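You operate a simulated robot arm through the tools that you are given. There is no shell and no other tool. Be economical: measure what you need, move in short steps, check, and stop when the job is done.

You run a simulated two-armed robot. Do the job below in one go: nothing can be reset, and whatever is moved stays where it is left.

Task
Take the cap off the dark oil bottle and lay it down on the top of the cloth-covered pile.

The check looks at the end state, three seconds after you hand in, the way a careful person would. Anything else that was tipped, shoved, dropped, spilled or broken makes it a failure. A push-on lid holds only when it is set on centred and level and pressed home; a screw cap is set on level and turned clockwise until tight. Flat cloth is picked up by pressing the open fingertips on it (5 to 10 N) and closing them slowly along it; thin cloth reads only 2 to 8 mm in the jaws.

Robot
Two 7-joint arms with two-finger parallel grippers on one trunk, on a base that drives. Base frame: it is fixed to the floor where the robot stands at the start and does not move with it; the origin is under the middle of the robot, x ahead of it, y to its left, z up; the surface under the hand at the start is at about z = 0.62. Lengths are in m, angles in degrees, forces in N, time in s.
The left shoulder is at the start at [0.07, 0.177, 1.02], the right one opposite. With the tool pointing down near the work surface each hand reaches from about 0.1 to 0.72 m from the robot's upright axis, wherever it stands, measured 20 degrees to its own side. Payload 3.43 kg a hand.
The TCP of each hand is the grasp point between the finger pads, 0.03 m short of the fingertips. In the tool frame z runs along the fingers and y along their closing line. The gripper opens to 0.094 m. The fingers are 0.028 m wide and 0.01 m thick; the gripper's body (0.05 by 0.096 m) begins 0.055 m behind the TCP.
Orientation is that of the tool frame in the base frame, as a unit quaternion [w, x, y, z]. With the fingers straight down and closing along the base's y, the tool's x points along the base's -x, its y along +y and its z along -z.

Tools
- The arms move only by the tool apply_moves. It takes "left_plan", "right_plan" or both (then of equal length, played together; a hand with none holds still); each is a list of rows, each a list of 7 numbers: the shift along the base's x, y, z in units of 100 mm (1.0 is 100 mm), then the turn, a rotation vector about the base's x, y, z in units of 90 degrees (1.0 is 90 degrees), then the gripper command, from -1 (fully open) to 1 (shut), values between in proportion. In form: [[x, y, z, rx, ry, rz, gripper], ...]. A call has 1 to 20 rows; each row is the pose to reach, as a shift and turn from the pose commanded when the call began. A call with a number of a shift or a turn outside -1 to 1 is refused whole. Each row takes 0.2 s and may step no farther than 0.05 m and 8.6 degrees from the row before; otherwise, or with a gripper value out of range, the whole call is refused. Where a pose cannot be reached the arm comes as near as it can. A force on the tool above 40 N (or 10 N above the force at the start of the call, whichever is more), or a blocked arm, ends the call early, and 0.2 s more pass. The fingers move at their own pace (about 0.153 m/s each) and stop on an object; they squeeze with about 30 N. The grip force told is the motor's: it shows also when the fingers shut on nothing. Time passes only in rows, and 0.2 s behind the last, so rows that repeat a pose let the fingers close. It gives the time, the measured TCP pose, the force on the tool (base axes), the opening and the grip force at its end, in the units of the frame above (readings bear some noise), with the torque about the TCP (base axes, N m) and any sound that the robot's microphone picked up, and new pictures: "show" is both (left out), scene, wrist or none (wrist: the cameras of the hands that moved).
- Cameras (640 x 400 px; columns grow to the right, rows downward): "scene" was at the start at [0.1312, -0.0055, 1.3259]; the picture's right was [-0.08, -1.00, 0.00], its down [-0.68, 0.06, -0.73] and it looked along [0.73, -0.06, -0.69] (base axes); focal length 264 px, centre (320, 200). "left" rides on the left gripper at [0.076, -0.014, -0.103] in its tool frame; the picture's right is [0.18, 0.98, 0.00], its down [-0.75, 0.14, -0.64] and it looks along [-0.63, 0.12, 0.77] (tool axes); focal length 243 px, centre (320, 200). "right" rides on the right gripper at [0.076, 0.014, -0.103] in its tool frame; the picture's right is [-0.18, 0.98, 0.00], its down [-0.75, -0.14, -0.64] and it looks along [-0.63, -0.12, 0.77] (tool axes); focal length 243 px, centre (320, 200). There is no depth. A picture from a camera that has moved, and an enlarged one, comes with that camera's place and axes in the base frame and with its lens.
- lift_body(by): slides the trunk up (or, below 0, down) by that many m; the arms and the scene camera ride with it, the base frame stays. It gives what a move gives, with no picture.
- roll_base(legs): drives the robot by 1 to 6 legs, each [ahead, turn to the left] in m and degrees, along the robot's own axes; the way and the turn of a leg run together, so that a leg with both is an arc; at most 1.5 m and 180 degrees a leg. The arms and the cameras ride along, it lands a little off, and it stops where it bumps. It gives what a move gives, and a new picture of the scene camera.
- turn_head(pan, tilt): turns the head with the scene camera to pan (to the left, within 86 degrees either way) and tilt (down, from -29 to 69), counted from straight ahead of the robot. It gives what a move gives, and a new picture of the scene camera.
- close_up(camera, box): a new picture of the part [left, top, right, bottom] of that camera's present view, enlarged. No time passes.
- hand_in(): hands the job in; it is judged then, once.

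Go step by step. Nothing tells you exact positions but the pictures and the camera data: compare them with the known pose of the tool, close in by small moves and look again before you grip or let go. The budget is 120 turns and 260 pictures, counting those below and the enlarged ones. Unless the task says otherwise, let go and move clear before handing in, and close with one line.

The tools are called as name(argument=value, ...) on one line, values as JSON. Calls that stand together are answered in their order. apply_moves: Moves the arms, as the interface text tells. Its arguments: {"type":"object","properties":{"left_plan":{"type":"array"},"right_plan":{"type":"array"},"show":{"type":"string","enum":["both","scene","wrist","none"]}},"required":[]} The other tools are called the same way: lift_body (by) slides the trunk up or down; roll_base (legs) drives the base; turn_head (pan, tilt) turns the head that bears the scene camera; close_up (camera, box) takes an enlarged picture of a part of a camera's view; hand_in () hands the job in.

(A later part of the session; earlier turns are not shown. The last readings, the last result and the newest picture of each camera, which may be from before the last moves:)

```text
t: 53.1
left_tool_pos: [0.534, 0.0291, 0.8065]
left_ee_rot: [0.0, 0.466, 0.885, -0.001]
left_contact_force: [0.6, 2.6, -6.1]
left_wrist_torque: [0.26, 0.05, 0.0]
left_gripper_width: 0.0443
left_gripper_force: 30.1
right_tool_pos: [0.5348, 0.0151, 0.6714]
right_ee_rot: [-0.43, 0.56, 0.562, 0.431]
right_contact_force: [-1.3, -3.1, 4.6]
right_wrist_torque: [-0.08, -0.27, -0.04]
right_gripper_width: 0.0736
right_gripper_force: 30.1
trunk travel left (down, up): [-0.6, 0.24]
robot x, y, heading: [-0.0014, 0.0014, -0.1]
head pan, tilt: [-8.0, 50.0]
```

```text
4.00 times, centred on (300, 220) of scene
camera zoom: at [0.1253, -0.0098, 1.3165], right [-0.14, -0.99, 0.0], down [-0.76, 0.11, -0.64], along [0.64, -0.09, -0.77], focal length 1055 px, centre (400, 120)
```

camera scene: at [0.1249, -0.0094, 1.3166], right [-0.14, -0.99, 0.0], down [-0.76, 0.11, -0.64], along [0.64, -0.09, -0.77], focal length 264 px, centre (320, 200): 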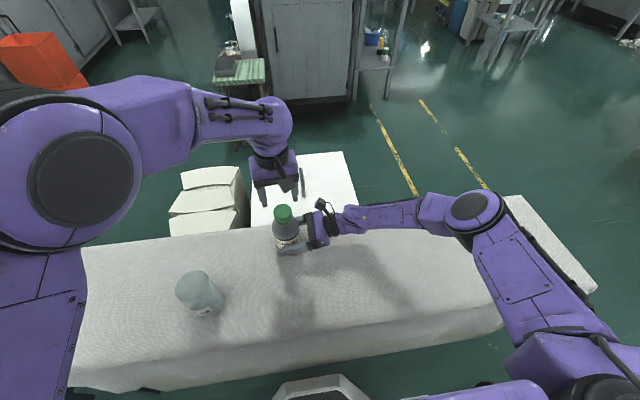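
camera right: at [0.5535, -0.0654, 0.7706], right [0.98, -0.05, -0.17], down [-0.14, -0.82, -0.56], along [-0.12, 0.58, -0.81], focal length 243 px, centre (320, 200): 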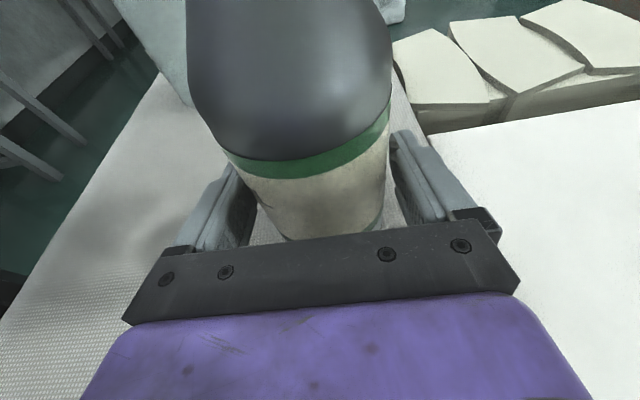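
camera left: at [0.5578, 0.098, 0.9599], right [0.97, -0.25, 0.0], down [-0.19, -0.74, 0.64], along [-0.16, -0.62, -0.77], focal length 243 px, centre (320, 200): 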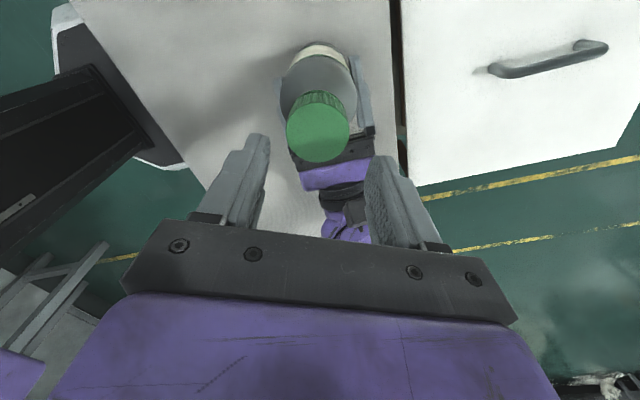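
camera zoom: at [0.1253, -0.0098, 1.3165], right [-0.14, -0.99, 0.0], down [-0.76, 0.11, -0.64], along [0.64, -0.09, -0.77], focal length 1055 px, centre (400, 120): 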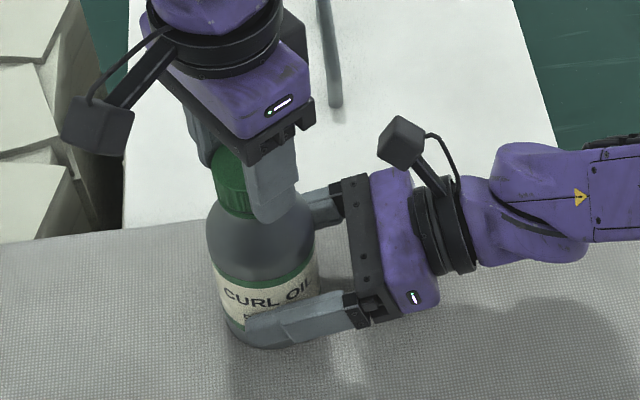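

Going smoothly; label unmoved. Continue to about yaw −5°.

apply_moves(left_plan=[[0, 0.003, -0.003, 0, 0, 0.08, 0.5], [0, 0.003, -0.003, 0, 0, 0.16, 0.5], [0, 0.0, 0, 0, 0, 0.24, 0.5], [0, 0, 0, 0, 0, 0.32, 0.5], [0, 0, 0, 0, 0, 0.4, 0.5], [0, 0, 0.0, 0, 0, 0.48, 0.5], [0, 0, 0.0, 0, 0, 0.54, 0.5]], show="wrist")

close_up(camera="scene", box=[220, 170, 380, 270])

```text
t: 54.7
left_tool_pos: [0.5353, 0.0296, 0.8069]
left_ee_rot: [0.0, 0.059, 0.998, -0.005]
left_contact_force: [-1.2, -8.0, -11.2]
left_wrist_torque: [-0.65, 0.19, -0.03]
left_gripper_width: 0.0447
left_gripper_force: 30.2
right_tool_pos: [0.5361, 0.0152, 0.6704]
right_ee_rot: [-0.43, 0.56, 0.562, 0.431]
right_contact_force: [1.5, 8.4, 6.1]
right_wrist_torque: [-0.37, -0.02, 0.01]
right_gripper_width: 0.0731
right_gripper_force: 29.9
trunk travel left (down, up): [-0.6, 0.24]
robot x, y, heading: [0.0008, 0.0013, -0.2]
head pan, tilt: [-8.0, 50.0]
camera left: at [0.4584, 0.0248, 0.9095], right [-0.07, 1.0, -0.01], down [0.77, 0.06, 0.64], along [0.64, 0.04, -0.77], focal length 243 px, centre (320, 200)
```

left: 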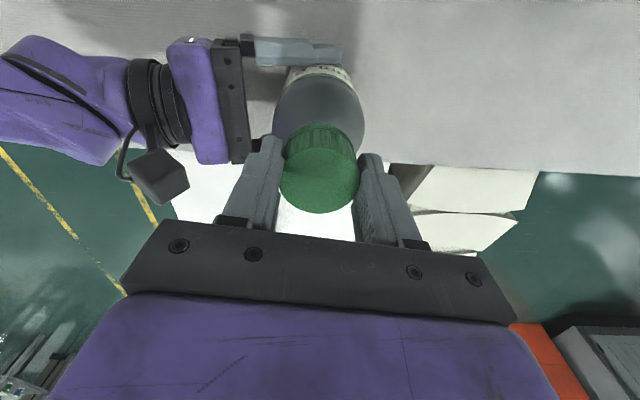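

```text
4.00 times, centred on (300, 220) of scene
camera zoom: at [0.1257, -0.0094, 1.3164], right [-0.14, -0.99, 0.0], down [-0.76, 0.11, -0.64], along [0.64, -0.09, -0.77], focal length 1055 px, centre (400, 120)
```

zoom: 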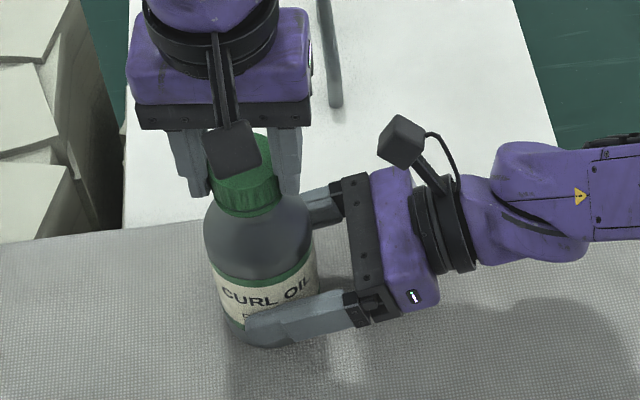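

About 240° net so far and the thread still holds down. Relieve, release, wind back and take another turn.

apply_moves(left_plan=[[0, -0.015, -0.02, 0, 0, 0, 0.5], [0, -0.015, -0.02, 0, 0, 0, 0.5], [0, -0.015, -0.02, 0, 0, 0, 0.1], [0, -0.015, -0.02, 0, 0, 0, -0.1], [0, -0.015, -0.02, 0, 0, 0, -0.25], [0, -0.015, -0.02, 0, 0, 0, -0.25], [0, -0.015, -0.02, 0, 0, -0.09, -0.25], [0, -0.015, -0.02, 0, 0, -0.18, -0.25], [0, -0.015, -0.02, 0, 0, -0.27, -0.25], [0, -0.015, -0.02, 0, 0, -0.36, -0.25], [0, -0.015, -0.02, 0, 0, -0.45, -0.25], [0, -0.015, -0.02, 0, 0, -0.54, -0.25], [0, -0.015, -0.02, 0, 0, -0.63, -0.25], [0, -0.015, -0.02, 0, 0, -0.72, -0.25], [0, -0.015, -0.02, 0, 0, -0.81, -0.25], [0, -0.015, -0.02, 0, 0, -0.9, -0.25], [0, -0.015, -0.02, 0, 0, -0.99, -0.25]], show="wrist")

close_up(camera="scene", box=[220, 170, 380, 270])

close_up(camera="left", box=[220, 50, 420, 250])

```text
t: 58.3
left_tool_pos: [0.533, 0.0273, 0.8052]
left_ee_rot: [-0.001, 0.746, 0.666, 0.0]
left_contact_force: [0.0, -0.3, -0.9]
left_wrist_torque: [-0.03, 0.02, 0.02]
left_gripper_width: 0.0587
left_gripper_force: 0.0
right_tool_pos: [0.5355, 0.0151, 0.6702]
right_ee_rot: [-0.43, 0.559, 0.563, 0.43]
right_contact_force: [-0.6, -1.8, 1.8]
right_wrist_torque: [0.09, -0.05, 0.03]
right_gripper_width: 0.0729
right_gripper_force: 29.9
trunk travel left (down, up): [-0.6, 0.24]
robot x, y, heading: [-0.0002, -0.0017, 0.1]
head pan, tilt: [-8.0, 50.0]
camera left: at [0.5284, 0.1043, 0.9066], right [1.0, 0.07, 0.0], down [0.06, -0.77, 0.64], along [0.05, -0.64, -0.77], focal length 243 px, centre (320, 200)
```

left: 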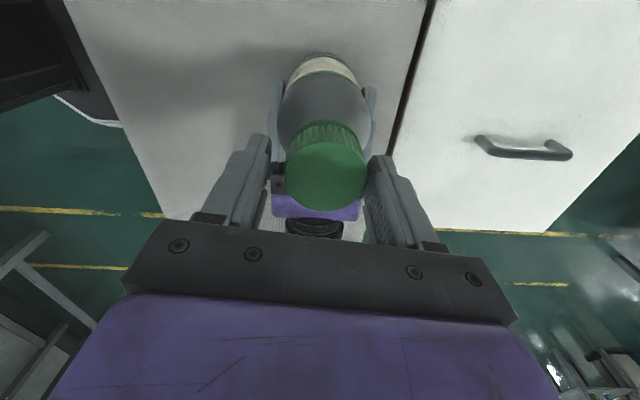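

```text
4.00 times, centred on (300, 220) of scene
camera zoom: at [0.1248, -0.0099, 1.3166], right [-0.14, -0.99, 0.0], down [-0.76, 0.11, -0.64], along [0.64, -0.09, -0.77], focal length 1055 px, centre (400, 120)
```

zoom: 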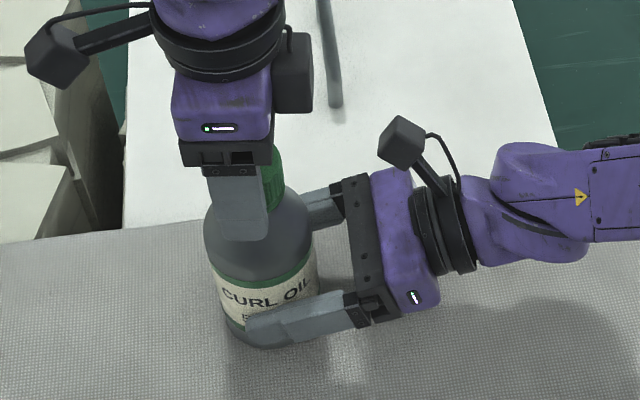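

```text
2.00 times, centred on (320, 150) of left
camera zoom: at [0.5284, 0.1043, 0.9066], right [1.0, 0.07, 0.0], down [0.06, -0.77, 0.64], along [0.05, -0.64, -0.77], focal length 485 px, centre (320, 300)
```

zoom: 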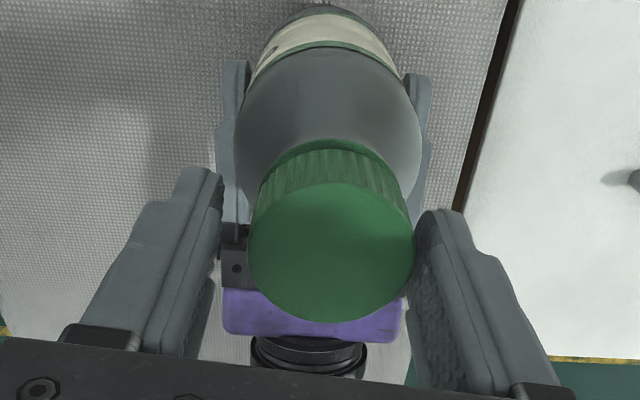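

Cap is ~3 mm to +x of the fingers' middle. Shift, close again and turn.

apply_moves(left_plan=[[0.03, 0, 0, 0, 0, -0.08, -0.25], [0.03, 0.0, 0, 0, 0, -0.16, -0.25], [0.03, 0, 0, 0, 0, -0.2, -0.25], [0.03, 0, 0, 0, 0, -0.2, -0.05], [0.03, 0, 0, 0, 0, -0.2, 0.1], [0.03, 0, 0, 0, 0, -0.2, 0.3], [0.03, 0, 0, 0, 0, -0.2, 0.5], [0.03, 0, 0, 0, 0, -0.2, 0.5]], show="none")

apply_moves(left_plan=[[0, 0, 0, 0, 0, 0.08, 0.5], [0, 0, 0, 0, 0, 0.16, 0.5], [-0.01, 0.005, 0.002, 0, 0, 0.24, 0.5], [-0.015, 0.01, 0.003, 0, 0, 0.32, 0.5]], show="none")

```text
t: 60.1
left_tool_pos: [0.5365, 0.0279, 0.8046]
left_ee_rot: [-0.002, 0.841, 0.541, 0.001]
left_contact_force: [-7.9, 2.4, 2.1]
left_wrist_torque: [0.12, 0.31, 0.01]
left_gripper_width: 0.0445
left_gripper_force: 29.6
right_tool_pos: [0.5367, 0.0143, 0.6713]
right_ee_rot: [-0.429, 0.561, 0.563, 0.431]
right_contact_force: [6.7, -2.8, 0.2]
right_wrist_torque: [0.34, 0.71, -0.08]
right_gripper_width: 0.0728
right_gripper_force: 29.4
trunk travel left (down, up): [-0.6, 0.24]
robot x, y, heading: [0.0011, 0.0021, 0.3]
head pan, tilt: [-8.0, 50.0]
```

```text
t: 61.1
left_tool_pos: [0.5365, 0.0291, 0.8054]
left_ee_rot: [0.0, 0.678, 0.735, 0.0]
left_contact_force: [0.0, 0.3, -0.7]
left_wrist_torque: [0.03, 0.02, -0.04]
left_gripper_width: 0.0443
left_gripper_force: 29.5
right_tool_pos: [0.535, 0.0152, 0.6696]
right_ee_rot: [-0.43, 0.56, 0.562, 0.432]
right_contact_force: [-0.1, -1.8, 0.4]
right_wrist_torque: [0.03, -0.09, -0.03]
right_gripper_width: 0.0731
right_gripper_force: 30.1
trunk travel left (down, up): [-0.6, 0.24]
robot x, y, heading: [0.0002, 0.0007, -0.2]
head pan, tilt: [-8.0, 50.0]
```

Side forces dropped to zero – the cap has likely come free. Testing with a slow lift.

apply_moves(left_plan=[[0, 0, 0.03, 0, 0, 0.03, 0.5], [0, 0, 0.06, 0, 0, 0.06, 0.5], [0, 0, 0.1, 0, 0, 0.06, 0.5]], show="none")

close_up(camera="scene", box=[220, 170, 380, 270])

close_up(camera="left", box=[220, 50, 420, 250])

```text
t: 61.9
left_tool_pos: [0.5356, 0.0281, 0.8147]
left_ee_rot: [-0.002, 0.643, 0.766, 0.0]
left_contact_force: [0.9, -3.0, -2.1]
left_wrist_torque: [-0.04, -0.04, -0.04]
left_gripper_width: 0.0442
left_gripper_force: 29.9
right_tool_pos: [0.5365, 0.0148, 0.6711]
right_ee_rot: [-0.431, 0.559, 0.562, 0.431]
right_contact_force: [-3.1, 1.3, 1.0]
right_wrist_torque: [-0.13, -0.13, 0.06]
right_gripper_width: 0.0727
right_gripper_force: 29.6
trunk travel left (down, up): [-0.6, 0.24]
robot x, y, heading: [0.003, -0.0022, 0.1]
head pan, tilt: [-8.0, 50.0]
```

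```text
4.00 times, centred on (300, 220) of scene
camera zoom: at [0.1249, -0.0096, 1.3165], right [-0.14, -0.99, 0.0], down [-0.76, 0.11, -0.64], along [0.64, -0.09, -0.77], focal length 1055 px, centre (400, 120)
```

zoom: 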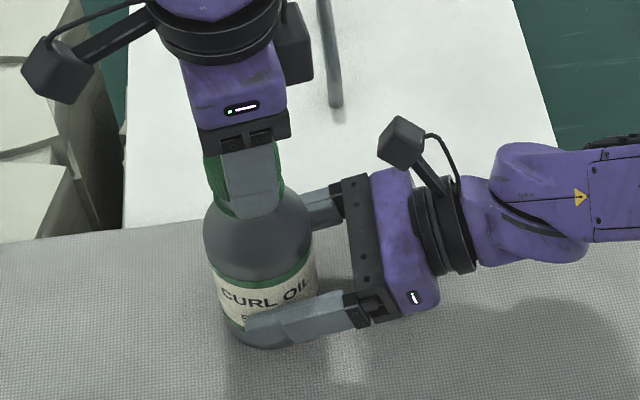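

```text
2.00 times, centred on (320, 150) of left
camera zoom: at [0.5095, 0.1007, 0.9167], right [0.94, 0.35, 0.0], down [0.27, -0.72, 0.64], along [0.22, -0.6, -0.77], focal length 485 px, centre (320, 300)
```

zoom: 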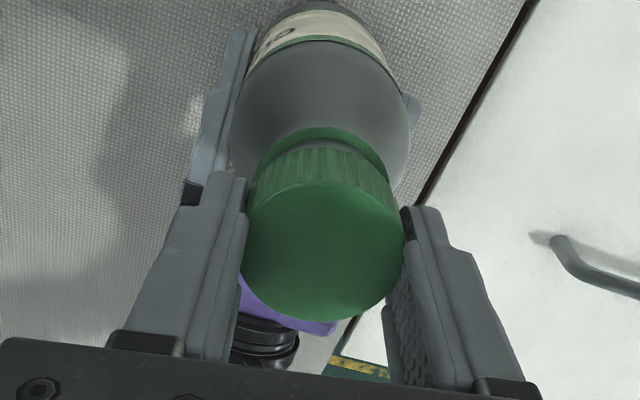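

The cap is separating from its ring. Lifting it clear.

apply_moves(left_plan=[[0, 0, 0.08, 0, 0, 0, 0.5], [0, 0, 0.16, 0, 0, 0, 0.5], [0, 0, 0.24, 0, 0, 0, 0.5], [0, 0, 0.4, 0, 0, 0, 0.5], [0, 0, 0.6, 0, 0, 0, 0.5], [0, 0, 0.8, 0, 0, 0, 0.5], [0, 0, 1.0, 0, 0, 0, 0.5]], show="wrist")

close_up(camera="scene", box=[220, 150, 380, 270])

```text
t: 63.5
left_tool_pos: [0.5352, 0.0283, 0.9147]
left_ee_rot: [-0.002, 0.643, 0.766, 0.0]
left_contact_force: [0.3, 0.2, -0.1]
left_wrist_torque: [0.02, 0.0, -0.01]
left_gripper_width: 0.0444
left_gripper_force: 30.0
right_tool_pos: [0.5365, 0.0158, 0.67]
right_ee_rot: [-0.43, 0.559, 0.563, 0.43]
right_contact_force: [-0.6, 0.5, -0.1]
right_wrist_torque: [0.14, -0.03, 0.03]
right_gripper_width: 0.0729
right_gripper_force: 29.9
trunk travel left (down, up): [-0.6, 0.24]
robot x, y, heading: [-0.0005, 0.0015, -0.1]
head pan, tilt: [-8.0, 50.0]
camera left: at [0.5088, 0.0997, 1.0176], right [0.94, 0.35, 0.0], down [0.27, -0.72, 0.64], along [0.22, -0.6, -0.77], focal length 243 px, centre (320, 200)
```

left: 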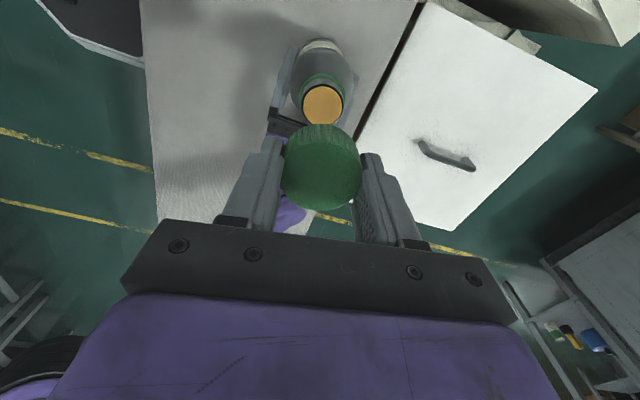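

```text
3.33 times, centred on (300, 210) of scene
camera zoom: at [0.125, -0.0096, 1.3165], right [-0.14, -0.99, 0.0], down [-0.76, 0.11, -0.64], along [0.64, -0.09, -0.77], focal length 879 px, centre (387, 167)
```

zoom: 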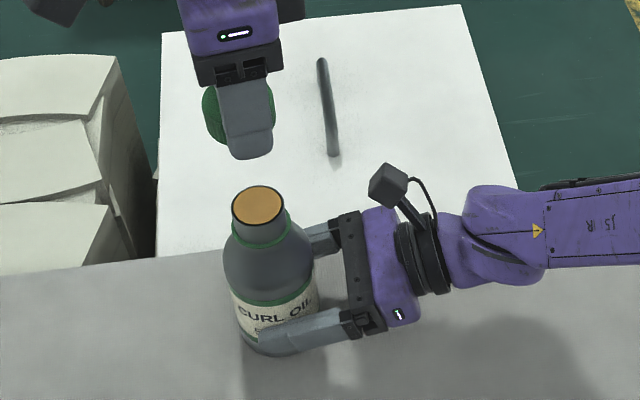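

Cap is off and held in the left hand. Now I'll gently release the open bottle with the right hand and back off to the right.

apply_moves(right_plan=[[0, 0, 0, 0, 0, 0, -0.52], [0, 0, 0, 0, 0, 0, -0.55], [0, 0, 0, 0, 0, 0, -0.57], [0, 0, 0, 0, 0, 0, -0.59], [0, 0, 0, 0, 0, 0, -0.61], [0, 0, 0, 0, 0, 0, -0.63], [0, 0, 0, 0, 0, 0, -0.66], [0, 0, 0, 0, 0, 0, -0.7], [0, 0, 0, 0, 0, 0, -0.76], [0, 0, 0, 0, 0, 0, -0.85], [0, 0, 0, 0, 0, 0, -1]], show="wrist")

close_up(camera="scene", box=[220, 150, 380, 270])

```text
t: 65.9
left_tool_pos: [0.5334, 0.0284, 0.9144]
left_ee_rot: [-0.001, 0.644, 0.765, 0.0]
left_contact_force: [0.6, -1.2, -0.2]
left_wrist_torque: [0.0, -0.01, 0.0]
left_gripper_width: 0.0442
left_gripper_force: 30.1
right_tool_pos: [0.5359, 0.0152, 0.6711]
right_ee_rot: [-0.43, 0.56, 0.562, 0.432]
right_contact_force: [0.8, -0.5, -1.5]
right_wrist_torque: [-0.02, 0.0, -0.01]
right_gripper_width: 0.0941
right_gripper_force: 0.0
trunk travel left (down, up): [-0.6, 0.24]
robot x, y, heading: [-0.0017, 0.0012, -0.0]
head pan, tilt: [-8.0, 50.0]
camera right: at [0.5494, -0.0648, 0.7706], right [0.98, -0.05, -0.17], down [-0.14, -0.82, -0.56], along [-0.12, 0.58, -0.81], focal length 243 px, centre (320, 200)
```

right: 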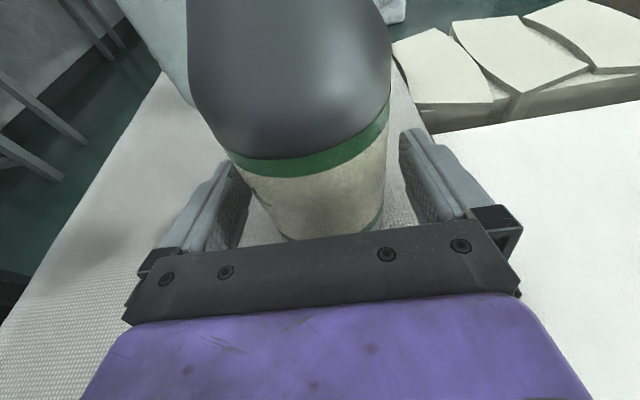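

```text
3.33 times, centred on (300, 210) of scene
camera zoom: at [0.1251, -0.0096, 1.3165], right [-0.14, -0.99, 0.0], down [-0.76, 0.11, -0.64], along [0.64, -0.09, -0.77], focal length 879 px, centre (387, 167)
```

zoom: 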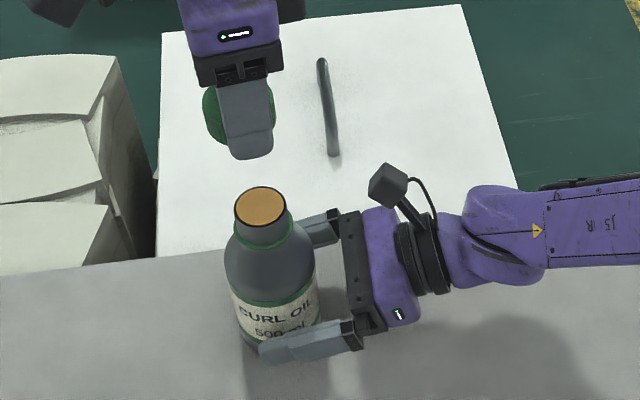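

Bottle stands upright, free of the fingers. Backing the right hand straight out to −y, while lifting the left a bit more.

apply_moves(right_plan=[[0, -0.15, 0, 0, 0, 0, -1], [0, -0.3, 0, 0, 0, 0, -1], [0, -0.5, 0, 0, 0, 0, -1], [0, -0.75, 0, 0, 0, 0, -1], [0, -1, 0, 0, 0, 0, -1]], show="none")

apply_moves(right_plan=[[0, -0.25, 0, 0, 0, 0, -1], [0, -0.5, 0.2, 0, 0, 0, -1], [0, -0.75, 0.5, 0, 0, 0, -1], [0, -1, 0.8, 0, 0, 0, -1], [0, -1, 1, 0, 0, 0, -1]], left_plan=[[0, 0.0, 0.2, 0, 0, 0, 0.5], [-0.1, 0.1, 0.4, 0, 0, 0, 0.5], [-0.2, 0.2, 0.6, 0, 0, 0, 0.5], [-0.3, 0.3, 0.8, 0, 0, 0, 0.5], [-0.4, 0.4, 1.0, 0, 0, 0, 0.5]], show="scene")

```text
t: 67.1
left_tool_pos: [0.5354, 0.0281, 0.9152]
left_ee_rot: [-0.001, 0.644, 0.765, -0.001]
left_contact_force: [-0.1, 0.2, 0.4]
left_wrist_torque: [0.0, -0.02, 0.01]
left_gripper_width: 0.0443
left_gripper_force: 30.1
right_tool_pos: [0.5361, -0.0838, 0.6713]
right_ee_rot: [-0.429, 0.56, 0.562, 0.432]
right_contact_force: [-1.2, -0.3, -0.1]
right_wrist_torque: [-0.02, 0.03, 0.01]
right_gripper_width: 0.0941
right_gripper_force: 0.1
trunk travel left (down, up): [-0.6, 0.24]
robot x, y, heading: [0.0024, 0.0007, 0.1]
head pan, tilt: [-8.0, 50.0]
```

```text
t: 68.3
left_tool_pos: [0.495, 0.0692, 1.0161]
left_ee_rot: [-0.001, 0.644, 0.765, -0.001]
left_contact_force: [0.5, 0.3, -0.7]
left_wrist_torque: [0.01, 0.03, -0.02]
left_gripper_width: 0.0442
left_gripper_force: 29.8
right_tool_pos: [0.5332, -0.1851, 0.771]
right_ee_rot: [-0.43, 0.559, 0.563, 0.431]
right_contact_force: [-0.2, 0.5, -0.2]
right_wrist_torque: [0.01, -0.03, 0.01]
right_gripper_width: 0.0943
right_gripper_force: 0.0
trunk travel left (down, up): [-0.6, 0.24]
robot x, y, heading: [0.0004, -0.0014, 0.1]
head pan, tilt: [-8.0, 50.0]
camera scene: at [0.124, -0.0085, 1.3166], right [-0.14, -0.99, 0.0], down [-0.76, 0.11, -0.64], along [0.64, -0.09, -0.77], focal length 264 px, centre (320, 200)
```

scene: 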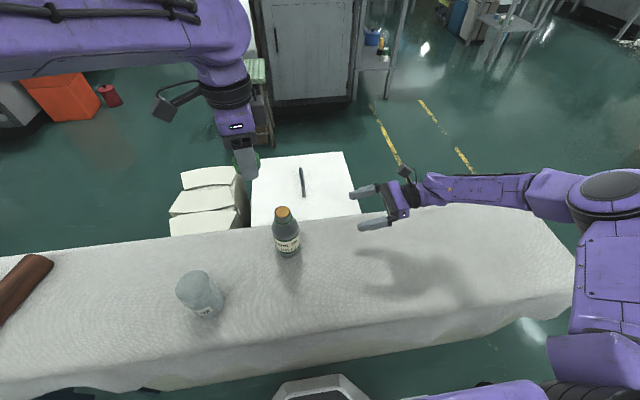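

Bottle stands well. I'll tuck the right hand higher, then back the robot away before turning left toward the draped block.

apply_moves(right_plan=[[0, 0, 0.25, 0, 0, 0, -1], [-0.2, 0, 0.5, 0, 0, 0, -1], [-0.4, 0, 0.75, 0, 0, 0, -1], [-0.6, 0, 1, 0, 0, 0, -1], [-0.8, 0, 1, 0, 0, 0, -1], [-1, 0, 1, 0, 0, 0, -1]], show="none")

apply_moves(right_plan=[[0, 0, 0.25, 0, 0, 0, -1], [0, 0, 0.5, 0, 0, 0, -1], [0, 0, 0.75, 0, 0, 0, -1], [0, 0, 1, 0, 0, 0, -1]], show="none")

roll_base(legs=[[-0.35, 0]])

turn_head(pan=80, tilt=35)

```text
t: 69.7
left_tool_pos: [0.4942, 0.0669, 1.0163]
left_ee_rot: [-0.001, 0.643, 0.766, 0.001]
left_contact_force: [0.7, 0.3, -0.9]
left_wrist_torque: [-0.01, -0.05, -0.02]
left_gripper_width: 0.0443
left_gripper_force: 30.4
right_tool_pos: [0.4333, -0.1836, 0.8708]
right_ee_rot: [-0.43, 0.559, 0.563, 0.431]
right_contact_force: [0.0, -0.1, -0.1]
right_wrist_torque: [0.03, -0.02, -0.02]
right_gripper_width: 0.0939
right_gripper_force: 0.0
trunk travel left (down, up): [-0.6, 0.24]
robot x, y, heading: [-0.0001, -0.0011, -0.2]
head pan, tilt: [-8.0, 50.0]
```

```text
t: 70.7
left_tool_pos: [0.4938, 0.0674, 1.0168]
left_ee_rot: [0.0, 0.643, 0.765, -0.001]
left_contact_force: [0.5, 0.4, 0.5]
left_wrist_torque: [-0.04, -0.01, 0.03]
left_gripper_width: 0.0445
left_gripper_force: 30.6
right_tool_pos: [0.4336, -0.1833, 0.9729]
right_ee_rot: [-0.43, 0.56, 0.562, 0.431]
right_contact_force: [-0.3, 0.3, -0.9]
right_wrist_torque: [-0.01, -0.01, 0.03]
right_gripper_width: 0.0938
right_gripper_force: 0.1
trunk travel left (down, up): [-0.6, 0.24]
robot x, y, heading: [-0.0008, 0.001, -0.0]
head pan, tilt: [-8.0, 50.0]
```

```text
t: 72.9
left_tool_pos: [0.1563, 0.0652, 1.0167]
left_ee_rot: [-0.002, 0.645, 0.764, 0.0]
left_contact_force: [-1.1, -0.6, -0.1]
left_wrist_torque: [-0.02, -0.01, -0.01]
left_gripper_width: 0.0441
left_gripper_force: 29.8
right_tool_pos: [0.0939, -0.1861, 0.9719]
right_ee_rot: [-0.428, 0.561, 0.561, 0.432]
right_contact_force: [-0.2, 0.6, 0.5]
right_wrist_torque: [-0.01, -0.03, 0.0]
right_gripper_width: 0.0939
right_gripper_force: 0.2
trunk travel left (down, up): [-0.6, 0.24]
robot x, y, heading: [-0.3396, 0.007, -0.3]
head pan, tilt: [-8.0, 50.0]
camera scene: at [-0.215, -0.0095, 1.3166], right [-0.14, -0.99, 0.0], down [-0.76, 0.11, -0.64], along [0.64, -0.09, -0.77], focal length 264 px, centre (320, 200)
```

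scene: 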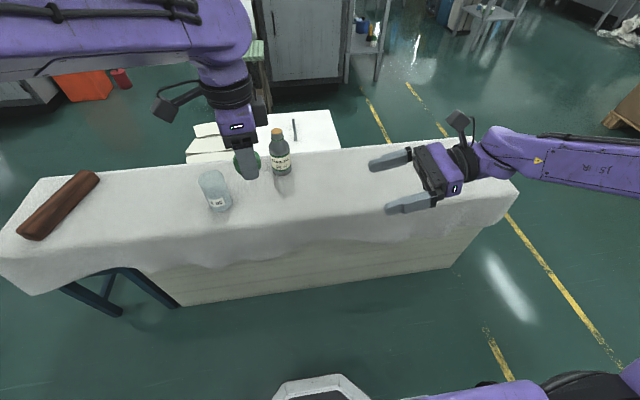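

```text
t: 74.5
left_tool_pos: [0.1555, 0.0669, 1.0149]
left_ee_rot: [-0.002, 0.645, 0.764, 0.0]
left_contact_force: [-0.3, 0.5, -0.3]
left_wrist_torque: [0.0, -0.01, 0.0]
left_gripper_width: 0.0442
left_gripper_force: 30.1
right_tool_pos: [0.0946, -0.1858, 0.9714]
right_ee_rot: [-0.428, 0.562, 0.56, 0.433]
right_contact_force: [0.6, 0.4, -0.1]
right_wrist_torque: [0.0, -0.01, 0.01]
right_gripper_width: 0.094
right_gripper_force: 0.2
trunk travel left (down, up): [-0.6, 0.24]
robot x, y, heading: [-0.3387, 0.0045, -0.1]
head pan, tilt: [80.0, 35.0]
camera scene: at [-0.2753, 0.0884, 1.3383], right [0.98, -0.18, 0.0], down [-0.1, -0.56, -0.82], along [0.15, 0.81, -0.57], focal length 264 px, centre (320, 200)
```

scene: 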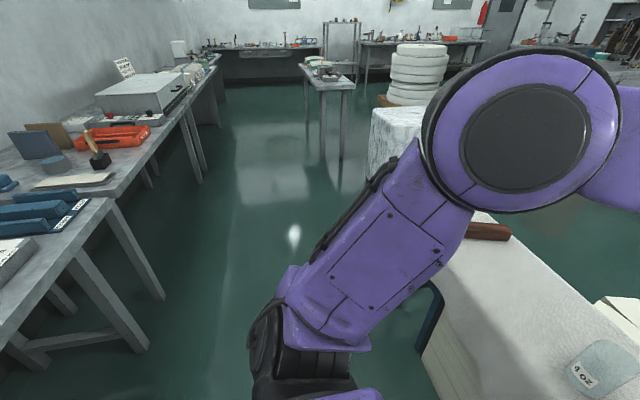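

Under the bench cloth there's something layered visible; I need to check whether the bench itself is the "pile".

turn_head(pan=0, tilt=45)

close_up(camera="scene", box=[0, 150, 320, 350])

close_up(camera="scene", box=[240, 130, 560, 330])

```text
t: 76.0
left_tool_pos: [0.1544, 0.0655, 1.0156]
left_ee_rot: [-0.002, 0.646, 0.763, 0.001]
left_contact_force: [-0.3, 0.1, -0.3]
left_wrist_torque: [0.0, 0.04, -0.02]
left_gripper_width: 0.0441
left_gripper_force: 30.2
right_tool_pos: [0.0934, -0.1854, 0.9712]
right_ee_rot: [-0.429, 0.561, 0.561, 0.432]
right_contact_force: [-0.1, 0.8, 1.3]
right_wrist_torque: [0.01, -0.01, 0.0]
right_gripper_width: 0.0937
right_gripper_force: 0.0
trunk travel left (down, up): [-0.6, 0.24]
robot x, y, heading: [-0.3372, 0.0002, -0.3]
head pan, tilt: [0.0, 45.0]
camera scene: at [-0.2096, 0.0015, 1.3235], right [0.0, -1.0, 0.0], down [-0.71, 0.0, -0.71], along [0.71, 0.0, -0.71], focal length 264 px, centre (320, 200)
```

scene: 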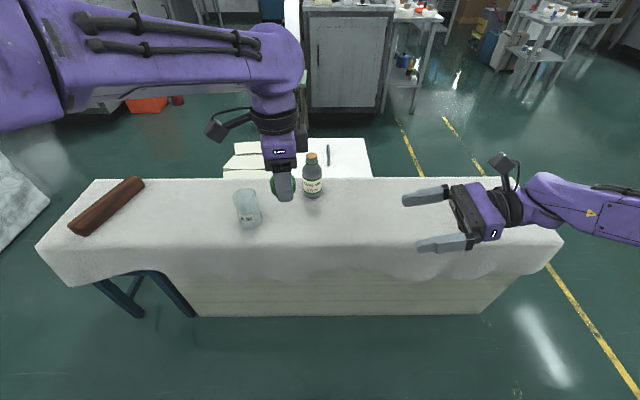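

```text
2.00 times, centred on (160, 250) of scene
camera zoom: at [-0.2096, 0.0015, 1.3235], right [0.0, -1.0, 0.0], down [-0.71, 0.0, -0.71], along [0.71, 0.0, -0.71], focal length 528 px, centre (640, 100)
```

zoom: 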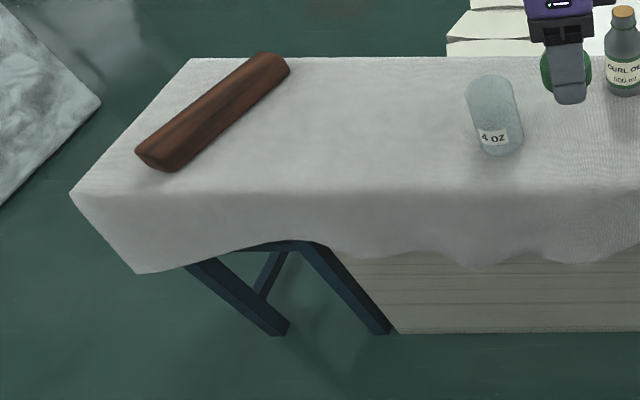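

```text
2.00 times, centred on (400, 230) of scene
camera zoom: at [-0.2096, 0.0015, 1.3235], right [0.0, -1.0, 0.0], down [-0.71, 0.0, -0.71], along [0.71, 0.0, -0.71], focal length 528 px, centre (160, 140)
```

zoom: 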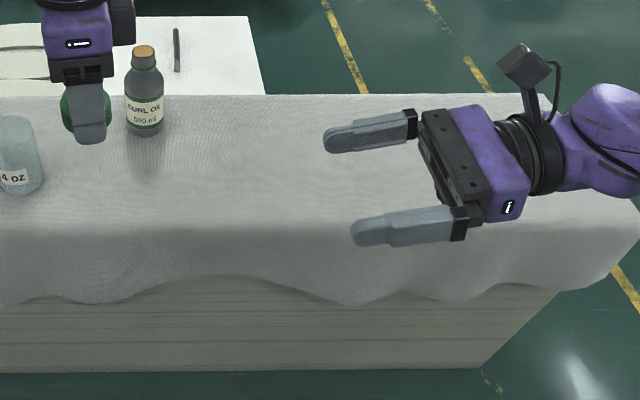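

The bench the bottle stands on turns out to be a stack of boards draped with a cloth, so it may itself be the "cloth-covered pile". I'll turn left to inspect the mottled block better before deciding.

roll_base(legs=[[-0.15, 0], [0, 60]])

turn_head(pan=-10, tilt=25)

```text
t: 80.1
left_tool_pos: [-0.3059, 0.4662, 1.0164]
left_ee_rot: [-0.001, 0.169, 0.986, 0.0]
left_contact_force: [0.2, 0.2, 0.0]
left_wrist_torque: [0.0, -0.01, 0.02]
left_gripper_width: 0.0441
left_gripper_force: 30.3
right_tool_pos: [-0.1146, 0.2893, 0.9721]
right_ee_rot: [-0.589, 0.198, 0.768, 0.154]
right_contact_force: [-1.0, 0.1, -0.3]
right_wrist_torque: [0.02, -0.01, 0.02]
right_gripper_width: 0.094
right_gripper_force: 0.1
trunk travel left (down, up): [-0.6, 0.24]
robot x, y, heading: [-0.4867, -0.0, 60.9]
head pan, tilt: [0.0, 45.0]
camera scene: at [-0.4248, 0.1174, 1.3234], right [0.87, -0.49, 0.0], down [-0.34, -0.62, -0.71], along [0.34, 0.62, -0.71], focal length 264 px, centre (320, 200)
```

scene: 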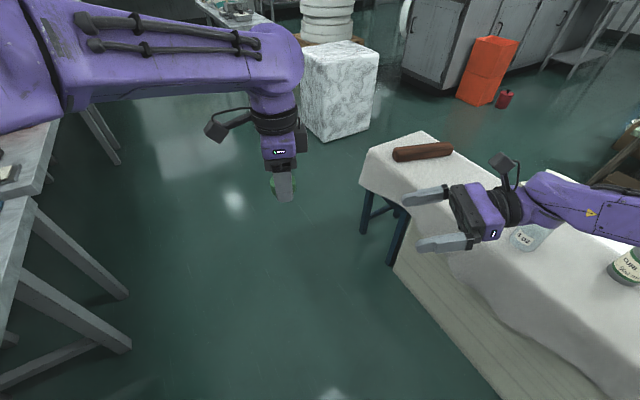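

```text
t: 80.9
left_tool_pos: [-0.3038, 0.4646, 1.0156]
left_ee_rot: [0.0, 0.169, 0.986, -0.001]
left_contact_force: [0.5, 0.3, -0.4]
left_wrist_torque: [0.07, -0.01, 0.03]
left_gripper_width: 0.0445
left_gripper_force: 29.8
right_tool_pos: [-0.1141, 0.2906, 0.9719]
right_ee_rot: [-0.589, 0.199, 0.768, 0.155]
right_contact_force: [0.4, 0.4, 0.3]
right_wrist_torque: [0.0, 0.01, -0.03]
right_gripper_width: 0.0939
right_gripper_force: 0.1
trunk travel left (down, up): [-0.6, 0.24]
robot x, y, heading: [-0.4882, 0.0019, 60.8]
head pan, tilt: [-10.0, 25.0]
camera scene: at [-0.4061, 0.1177, 1.354], right [0.78, -0.63, 0.0], down [-0.27, -0.33, -0.91], along [0.57, 0.7, -0.42], focal length 264 px, centre (320, 200)
```

scene: 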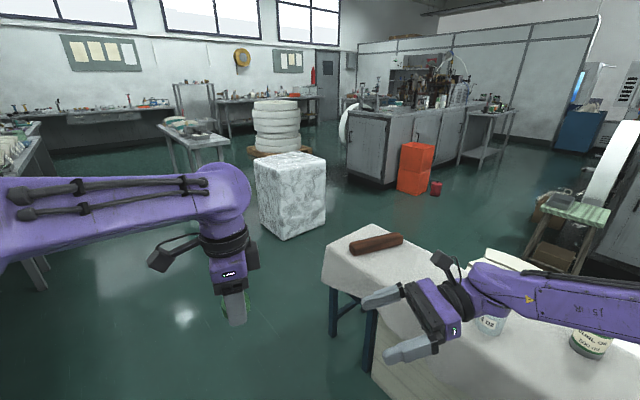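

close_up(camera="scene", box=[230, 90, 350, 250])

close_up(camera="scene", box=[310, 220, 630, 400])

```text
2.50 times, centred on (290, 170) of scene
camera zoom: at [-0.4061, 0.1177, 1.354], right [0.78, -0.63, 0.0], down [-0.27, -0.33, -0.91], along [0.57, 0.7, -0.42], focal length 660 px, centre (395, 275)
```

zoom: 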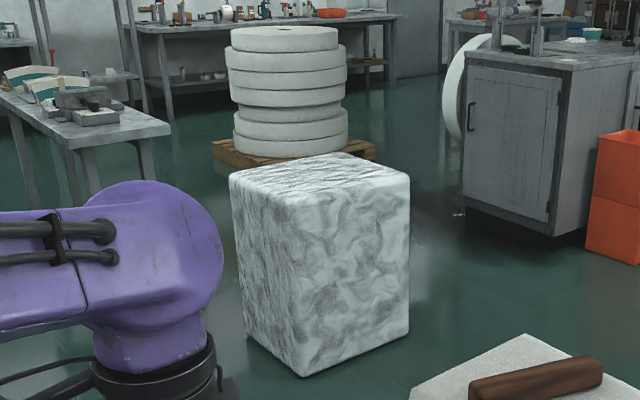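

```text
2.00 times, centred on (470, 310) of scene
camera zoom: at [-0.4061, 0.1177, 1.354], right [0.78, -0.63, 0.0], down [-0.27, -0.33, -0.91], along [0.57, 0.7, -0.42], focal length 528 px, centre (20, -20)
```

zoom: 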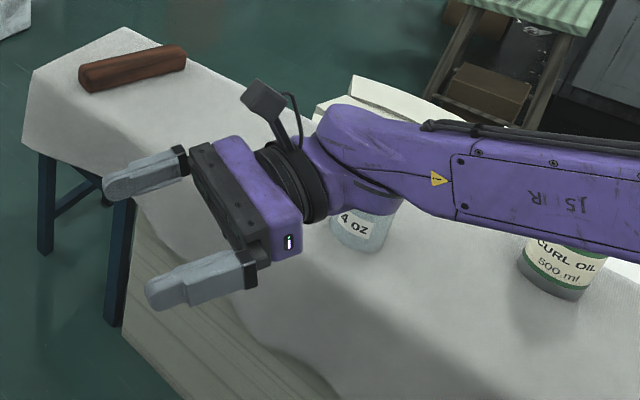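

The mottled block is a solid bale of felt-like stuff with no separate cover, whereas the bench is clearly a layered stack of boards draped with a cloth. That matches "cloth-covered pile", so the cap goes on its cloth top, well clear of the other things. Driving back.

roll_base(legs=[[0, -60.8], [0.4, 0]])

turn_head(pan=-5, tilt=48)

```text
t: 86.1
left_tool_pos: [0.4113, 0.0814, 1.0154]
left_ee_rot: [-0.002, 0.638, 0.77, 0.0]
left_contact_force: [0.3, -0.1, 0.7]
left_wrist_torque: [0.02, 0.01, -0.03]
left_gripper_width: 0.0441
left_gripper_force: 29.9
right_tool_pos: [0.3557, -0.1709, 0.9716]
right_ee_rot: [-0.433, 0.555, 0.567, 0.427]
right_contact_force: [-0.2, -0.6, 0.3]
right_wrist_torque: [0.01, -0.02, 0.01]
right_gripper_width: 0.0938
right_gripper_force: 0.1
trunk travel left (down, up): [-0.6, 0.24]
robot x, y, heading: [-0.078, 0.0073, 0.9]
head pan, tilt: [-10.0, 25.0]
camera scene: at [0.0581, -0.006, 1.354], right [-0.16, -0.99, 0.0], down [-0.42, 0.07, -0.91], along [0.89, -0.14, -0.42], focal length 264 px, centre (320, 200)
```

scene: 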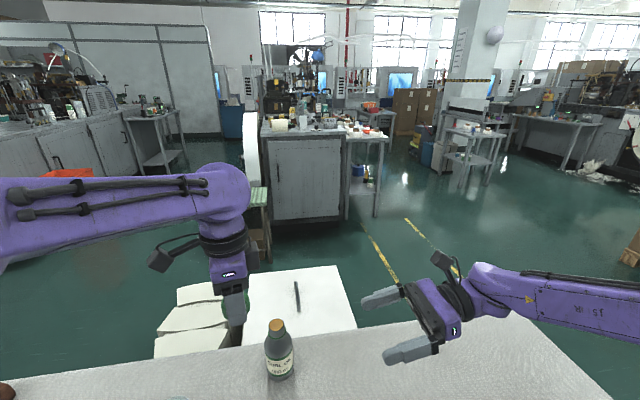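

```text
t: 87.0
left_tool_pos: [0.411, 0.0819, 1.0158]
left_ee_rot: [0.0, 0.638, 0.77, 0.0]
left_contact_force: [-0.2, 1.1, 0.2]
left_wrist_torque: [0.02, 0.01, -0.03]
left_gripper_width: 0.0443
left_gripper_force: 29.8
right_tool_pos: [0.3543, -0.1721, 0.9718]
right_ee_rot: [-0.433, 0.555, 0.567, 0.427]
right_contact_force: [-0.5, -0.1, 0.1]
right_wrist_torque: [-0.04, -0.03, 0.04]
right_gripper_width: 0.0941
right_gripper_force: 0.0
trunk travel left (down, up): [-0.6, 0.24]
robot x, y, heading: [-0.0787, 0.0074, 1.1]
head pan, tilt: [-5.0, 48.0]
camera scene: at [0.0453, 0.0029, 1.3193], right [-0.07, -1.0, 0.0], down [-0.74, 0.05, -0.67], along [0.67, -0.05, -0.74], focal length 264 px, centre (320, 200)
```

scene: 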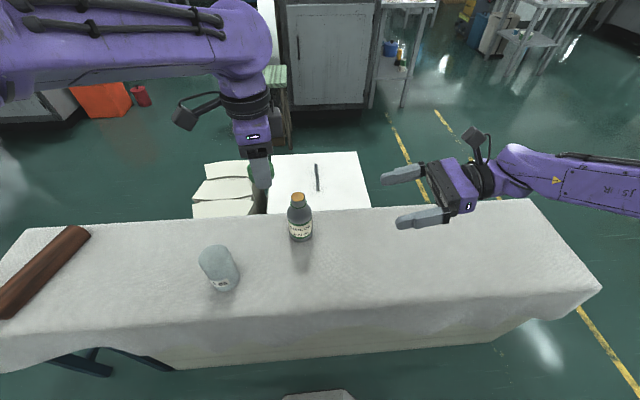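

The scene is as before, bottle upright. I'll move the right hand away to the right and carry the cap to about (0.43, −0.11) over the pile part of the cloth.

apply_moves(right_plan=[[0, -0.25, 0, 0, 0, 0, -1], [0, -0.5, 0, 0, 0, 0, -1], [0, -0.75, 0, 0, 0, 0, -1], [0, -1, 0, 0, 0, 0, -1]], show="none")

apply_moves(right_plan=[[0, -0.25, 0, 0, 0, 0, -1], [0, -0.5, 0, 0, 0, 0, -1], [0, -0.75, 0, 0, 0, 0, -1], [0, -1, 0, 0, 0, 0, -1]], left_plan=[[0.05, -0.25, 0, 0, 0, 0, 0.5], [0.1, -0.5, 0, 0, 0, 0, 0.5], [0.15, -0.75, 0, 0, 0, 0, 0.5], [0.2, -1, 0, 0, 0, 0, 0.5]], show="none")

apply_moves(left_plan=[[0, -0.3, -0.1, 0, 0, 0, 0.5], [0, -0.6, -0.3, 0, 0, 0, 0.5], [0, -0.9, -0.6, 0, 0, 0, 0.5], [0, -0.92, -1, 0, 0, 0, 0.5]], show="both")

```text
t: 88.0
left_tool_pos: [0.4121, 0.0806, 1.0152]
left_ee_rot: [-0.001, 0.638, 0.77, 0.0]
left_contact_force: [0.6, -0.7, 0.0]
left_wrist_torque: [0.0, 0.0, 0.04]
left_gripper_width: 0.0443
left_gripper_force: 29.8
right_tool_pos: [0.355, -0.2735, 0.9718]
right_ee_rot: [-0.433, 0.555, 0.567, 0.427]
right_contact_force: [-0.5, 0.1, 0.5]
right_wrist_torque: [0.03, -0.04, 0.0]
right_gripper_width: 0.0941
right_gripper_force: 0.0
trunk travel left (down, up): [-0.6, 0.24]
robot x, y, heading: [-0.0789, 0.003, 0.9]
head pan, tilt: [-5.0, 48.0]
```

```text
t: 89.0
left_tool_pos: [0.4294, -0.0219, 1.014]
left_ee_rot: [-0.002, 0.638, 0.77, 0.001]
left_contact_force: [0.3, 0.4, 0.8]
left_wrist_torque: [0.07, -0.01, 0.01]
left_gripper_width: 0.0441
left_gripper_force: 30.3
right_tool_pos: [0.3571, -0.3727, 0.9709]
right_ee_rot: [-0.434, 0.555, 0.566, 0.428]
right_contact_force: [0.3, -0.1, 0.2]
right_wrist_torque: [-0.01, -0.04, -0.03]
right_gripper_width: 0.094
right_gripper_force: 0.1
trunk travel left (down, up): [-0.6, 0.24]
robot x, y, heading: [-0.0804, 0.0048, 1.0]
head pan, tilt: [-5.0, 48.0]
```

```text
t: 90.0
left_tool_pos: [0.4433, -0.0987, 0.9271]
left_ee_rot: [0.009, 0.625, 0.781, -0.013]
left_contact_force: [-1.7, 0.2, -0.4]
left_wrist_torque: [0.02, 0.02, 0.0]
left_gripper_width: 0.0443
left_gripper_force: 29.5
right_tool_pos: [0.3553, -0.371, 0.971]
right_ee_rot: [-0.434, 0.555, 0.567, 0.428]
right_contact_force: [-0.4, -0.1, 0.9]
right_wrist_torque: [0.02, 0.02, 0.02]
right_gripper_width: 0.094
right_gripper_force: 0.0
trunk travel left (down, up): [-0.6, 0.24]
robot x, y, heading: [-0.0804, 0.0079, 0.8]
head pan, tilt: [-5.0, 48.0]
camera scene: at [0.0455, 0.002, 1.3193], right [-0.07, -1.0, 0.0], down [-0.74, 0.05, -0.67], along [0.67, -0.05, -0.74], focal length 264 px, centre (320, 200)
camera left: at [0.4137, -0.024, 1.0268], right [0.92, 0.4, -0.01], down [0.3, -0.68, 0.66], along [0.25, -0.61, -0.75], focal length 243 px, centre (320, 200)
```

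scene: 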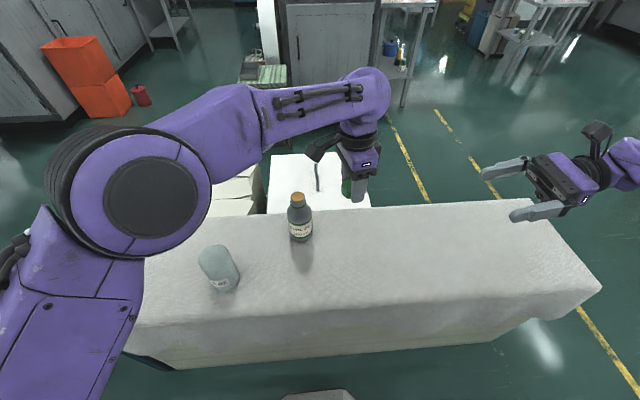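
left: 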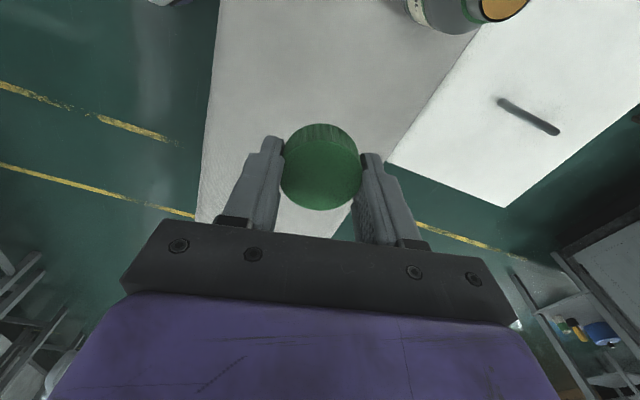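

The left arm is at its cross-body limit. I'll bring it back in front and instead turn the base ~20° to the right so the spot lies comfortably ahead.

apply_moves(left_plan=[[0, 0.2, 0.1, 0, 0, 0, 0.5], [0, 0.4, 0.1, 0, 0, 0, 0.5], [0, 0.6, 0.1, 0, 0, 0, 0.5], [0, 0.8, 0.1, 0, 0, 0, 0.5]], show="none")

roll_base(legs=[[0, -20]])

```text
t: 91.0
left_tool_pos: [0.4317, -0.0282, 0.9276]
left_ee_rot: [0.0, 0.638, 0.77, 0.0]
left_contact_force: [0.4, 0.3, -0.4]
left_wrist_torque: [-0.02, 0.0, 0.05]
left_gripper_width: 0.0442
left_gripper_force: 30.3
right_tool_pos: [0.3541, -0.3709, 0.9733]
right_ee_rot: [-0.433, 0.555, 0.567, 0.428]
right_contact_force: [-0.1, -0.4, 0.2]
right_wrist_torque: [0.04, 0.0, -0.02]
right_gripper_width: 0.0941
right_gripper_force: 0.1
trunk travel left (down, up): [-0.6, 0.24]
robot x, y, heading: [-0.08, 0.0058, 0.8]
head pan, tilt: [-5.0, 48.0]
```

```text
t: 92.5
left_tool_pos: [0.3888, -0.2044, 0.9266]
left_ee_rot: [-0.002, 0.763, 0.647, 0.001]
left_contact_force: [-0.4, -0.5, -0.5]
left_wrist_torque: [0.01, 0.0, 0.02]
left_gripper_width: 0.0446
left_gripper_force: 29.7
right_tool_pos: [0.1998, -0.4974, 0.9719]
right_ee_rot: [-0.352, 0.646, 0.461, 0.497]
right_contact_force: [0.0, 0.8, 0.2]
right_wrist_torque: [0.02, -0.01, -0.03]
right_gripper_width: 0.094
right_gripper_force: 0.0
trunk travel left (down, up): [-0.6, 0.24]
robot x, y, heading: [-0.0824, 0.0074, -18.9]
head pan, tilt: [-5.0, 48.0]
camera scene: at [0.0355, -0.0413, 1.3193], right [-0.41, -0.91, 0.0], down [-0.68, 0.3, -0.67], along [0.61, -0.27, -0.74], focal length 264 px, centre (320, 200)
```

scene: 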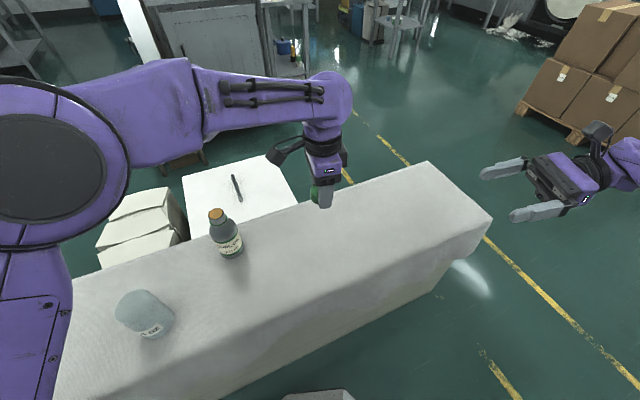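

Now x≈0.39, y≈−0.20. Move +8 cm in x to mid-width, then lower.

apply_moves(left_plan=[[0.2, 0.05, -0.1, 0, 0, 0, 0.5], [0.4, 0.1, -0.3, 0, 0, 0, 0.5], [0.6, 0.15, -0.5, 0, 0, 0, 0.5], [0.8, 0.2, -0.7, 0, 0, 0, 0.5], [0.8, 0.2, -1, 0, 0, 0, 0.5]], show="none")

apply_moves(left_plan=[[0, 0, -0.25, 0, 0, 0, 0.5], [0, 0, -0.5, 0, 0, 0, 0.5], [0, 0, -0.75, 0, 0, 0, 0.5], [0, 0, -1, 0, 0, 0, 0.5]], show="both")

```text
t: 93.7
left_tool_pos: [0.4673, -0.1821, 0.8264]
left_ee_rot: [-0.001, 0.763, 0.647, 0.001]
left_contact_force: [-0.3, 0.4, -0.6]
left_wrist_torque: [-0.01, -0.01, 0.0]
left_gripper_width: 0.0442
left_gripper_force: 29.5
right_tool_pos: [0.2008, -0.4992, 0.9723]
right_ee_rot: [-0.352, 0.645, 0.46, 0.498]
right_contact_force: [0.7, 0.2, 0.0]
right_wrist_torque: [-0.01, -0.02, 0.01]
right_gripper_width: 0.0939
right_gripper_force: 0.1
trunk travel left (down, up): [-0.6, 0.24]
robot x, y, heading: [-0.083, 0.0026, -19.3]
head pan, tilt: [-5.0, 48.0]
```

```text
t: 94.7
left_tool_pos: [0.467, -0.1824, 0.7261]
left_ee_rot: [-0.001, 0.763, 0.647, 0.0]
left_contact_force: [-0.1, 0.2, -0.6]
left_wrist_torque: [-0.02, -0.05, 0.02]
left_gripper_width: 0.0441
left_gripper_force: 29.6
right_tool_pos: [0.1995, -0.498, 0.9728]
right_ee_rot: [-0.352, 0.646, 0.461, 0.497]
right_contact_force: [0.8, -0.1, 0.0]
right_wrist_torque: [-0.04, 0.01, 0.0]
right_gripper_width: 0.0943
right_gripper_force: 0.0
trunk travel left (down, up): [-0.6, 0.24]
robot x, y, heading: [-0.0801, 0.0111, -19.4]
head pan, tilt: [-5.0, 48.0]
camera scene: at [0.0364, -0.0415, 1.3192], right [-0.41, -0.91, 0.0], down [-0.68, 0.3, -0.67], along [0.61, -0.27, -0.74], focal length 264 px, centre (320, 200)
camera left: at [0.4663, -0.1058, 0.828], right [1.0, 0.02, 0.0], down [0.02, -0.77, 0.64], along [0.01, -0.64, -0.77], focal length 243 px, centre (320, 200)
```

scene: 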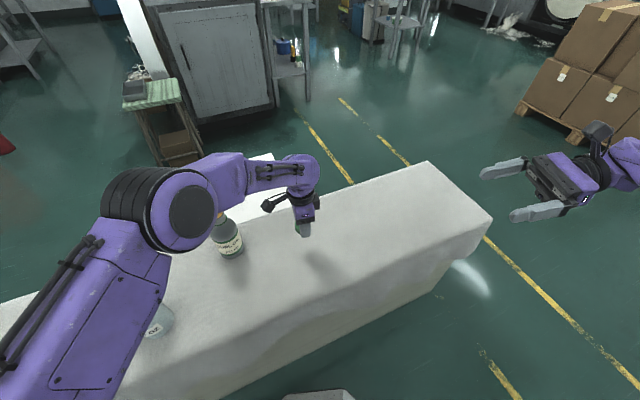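
left: 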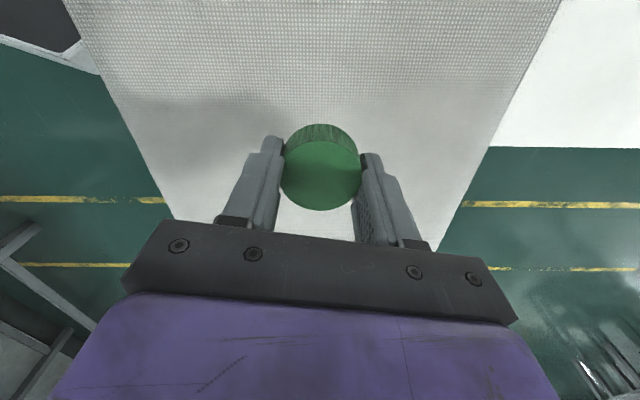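

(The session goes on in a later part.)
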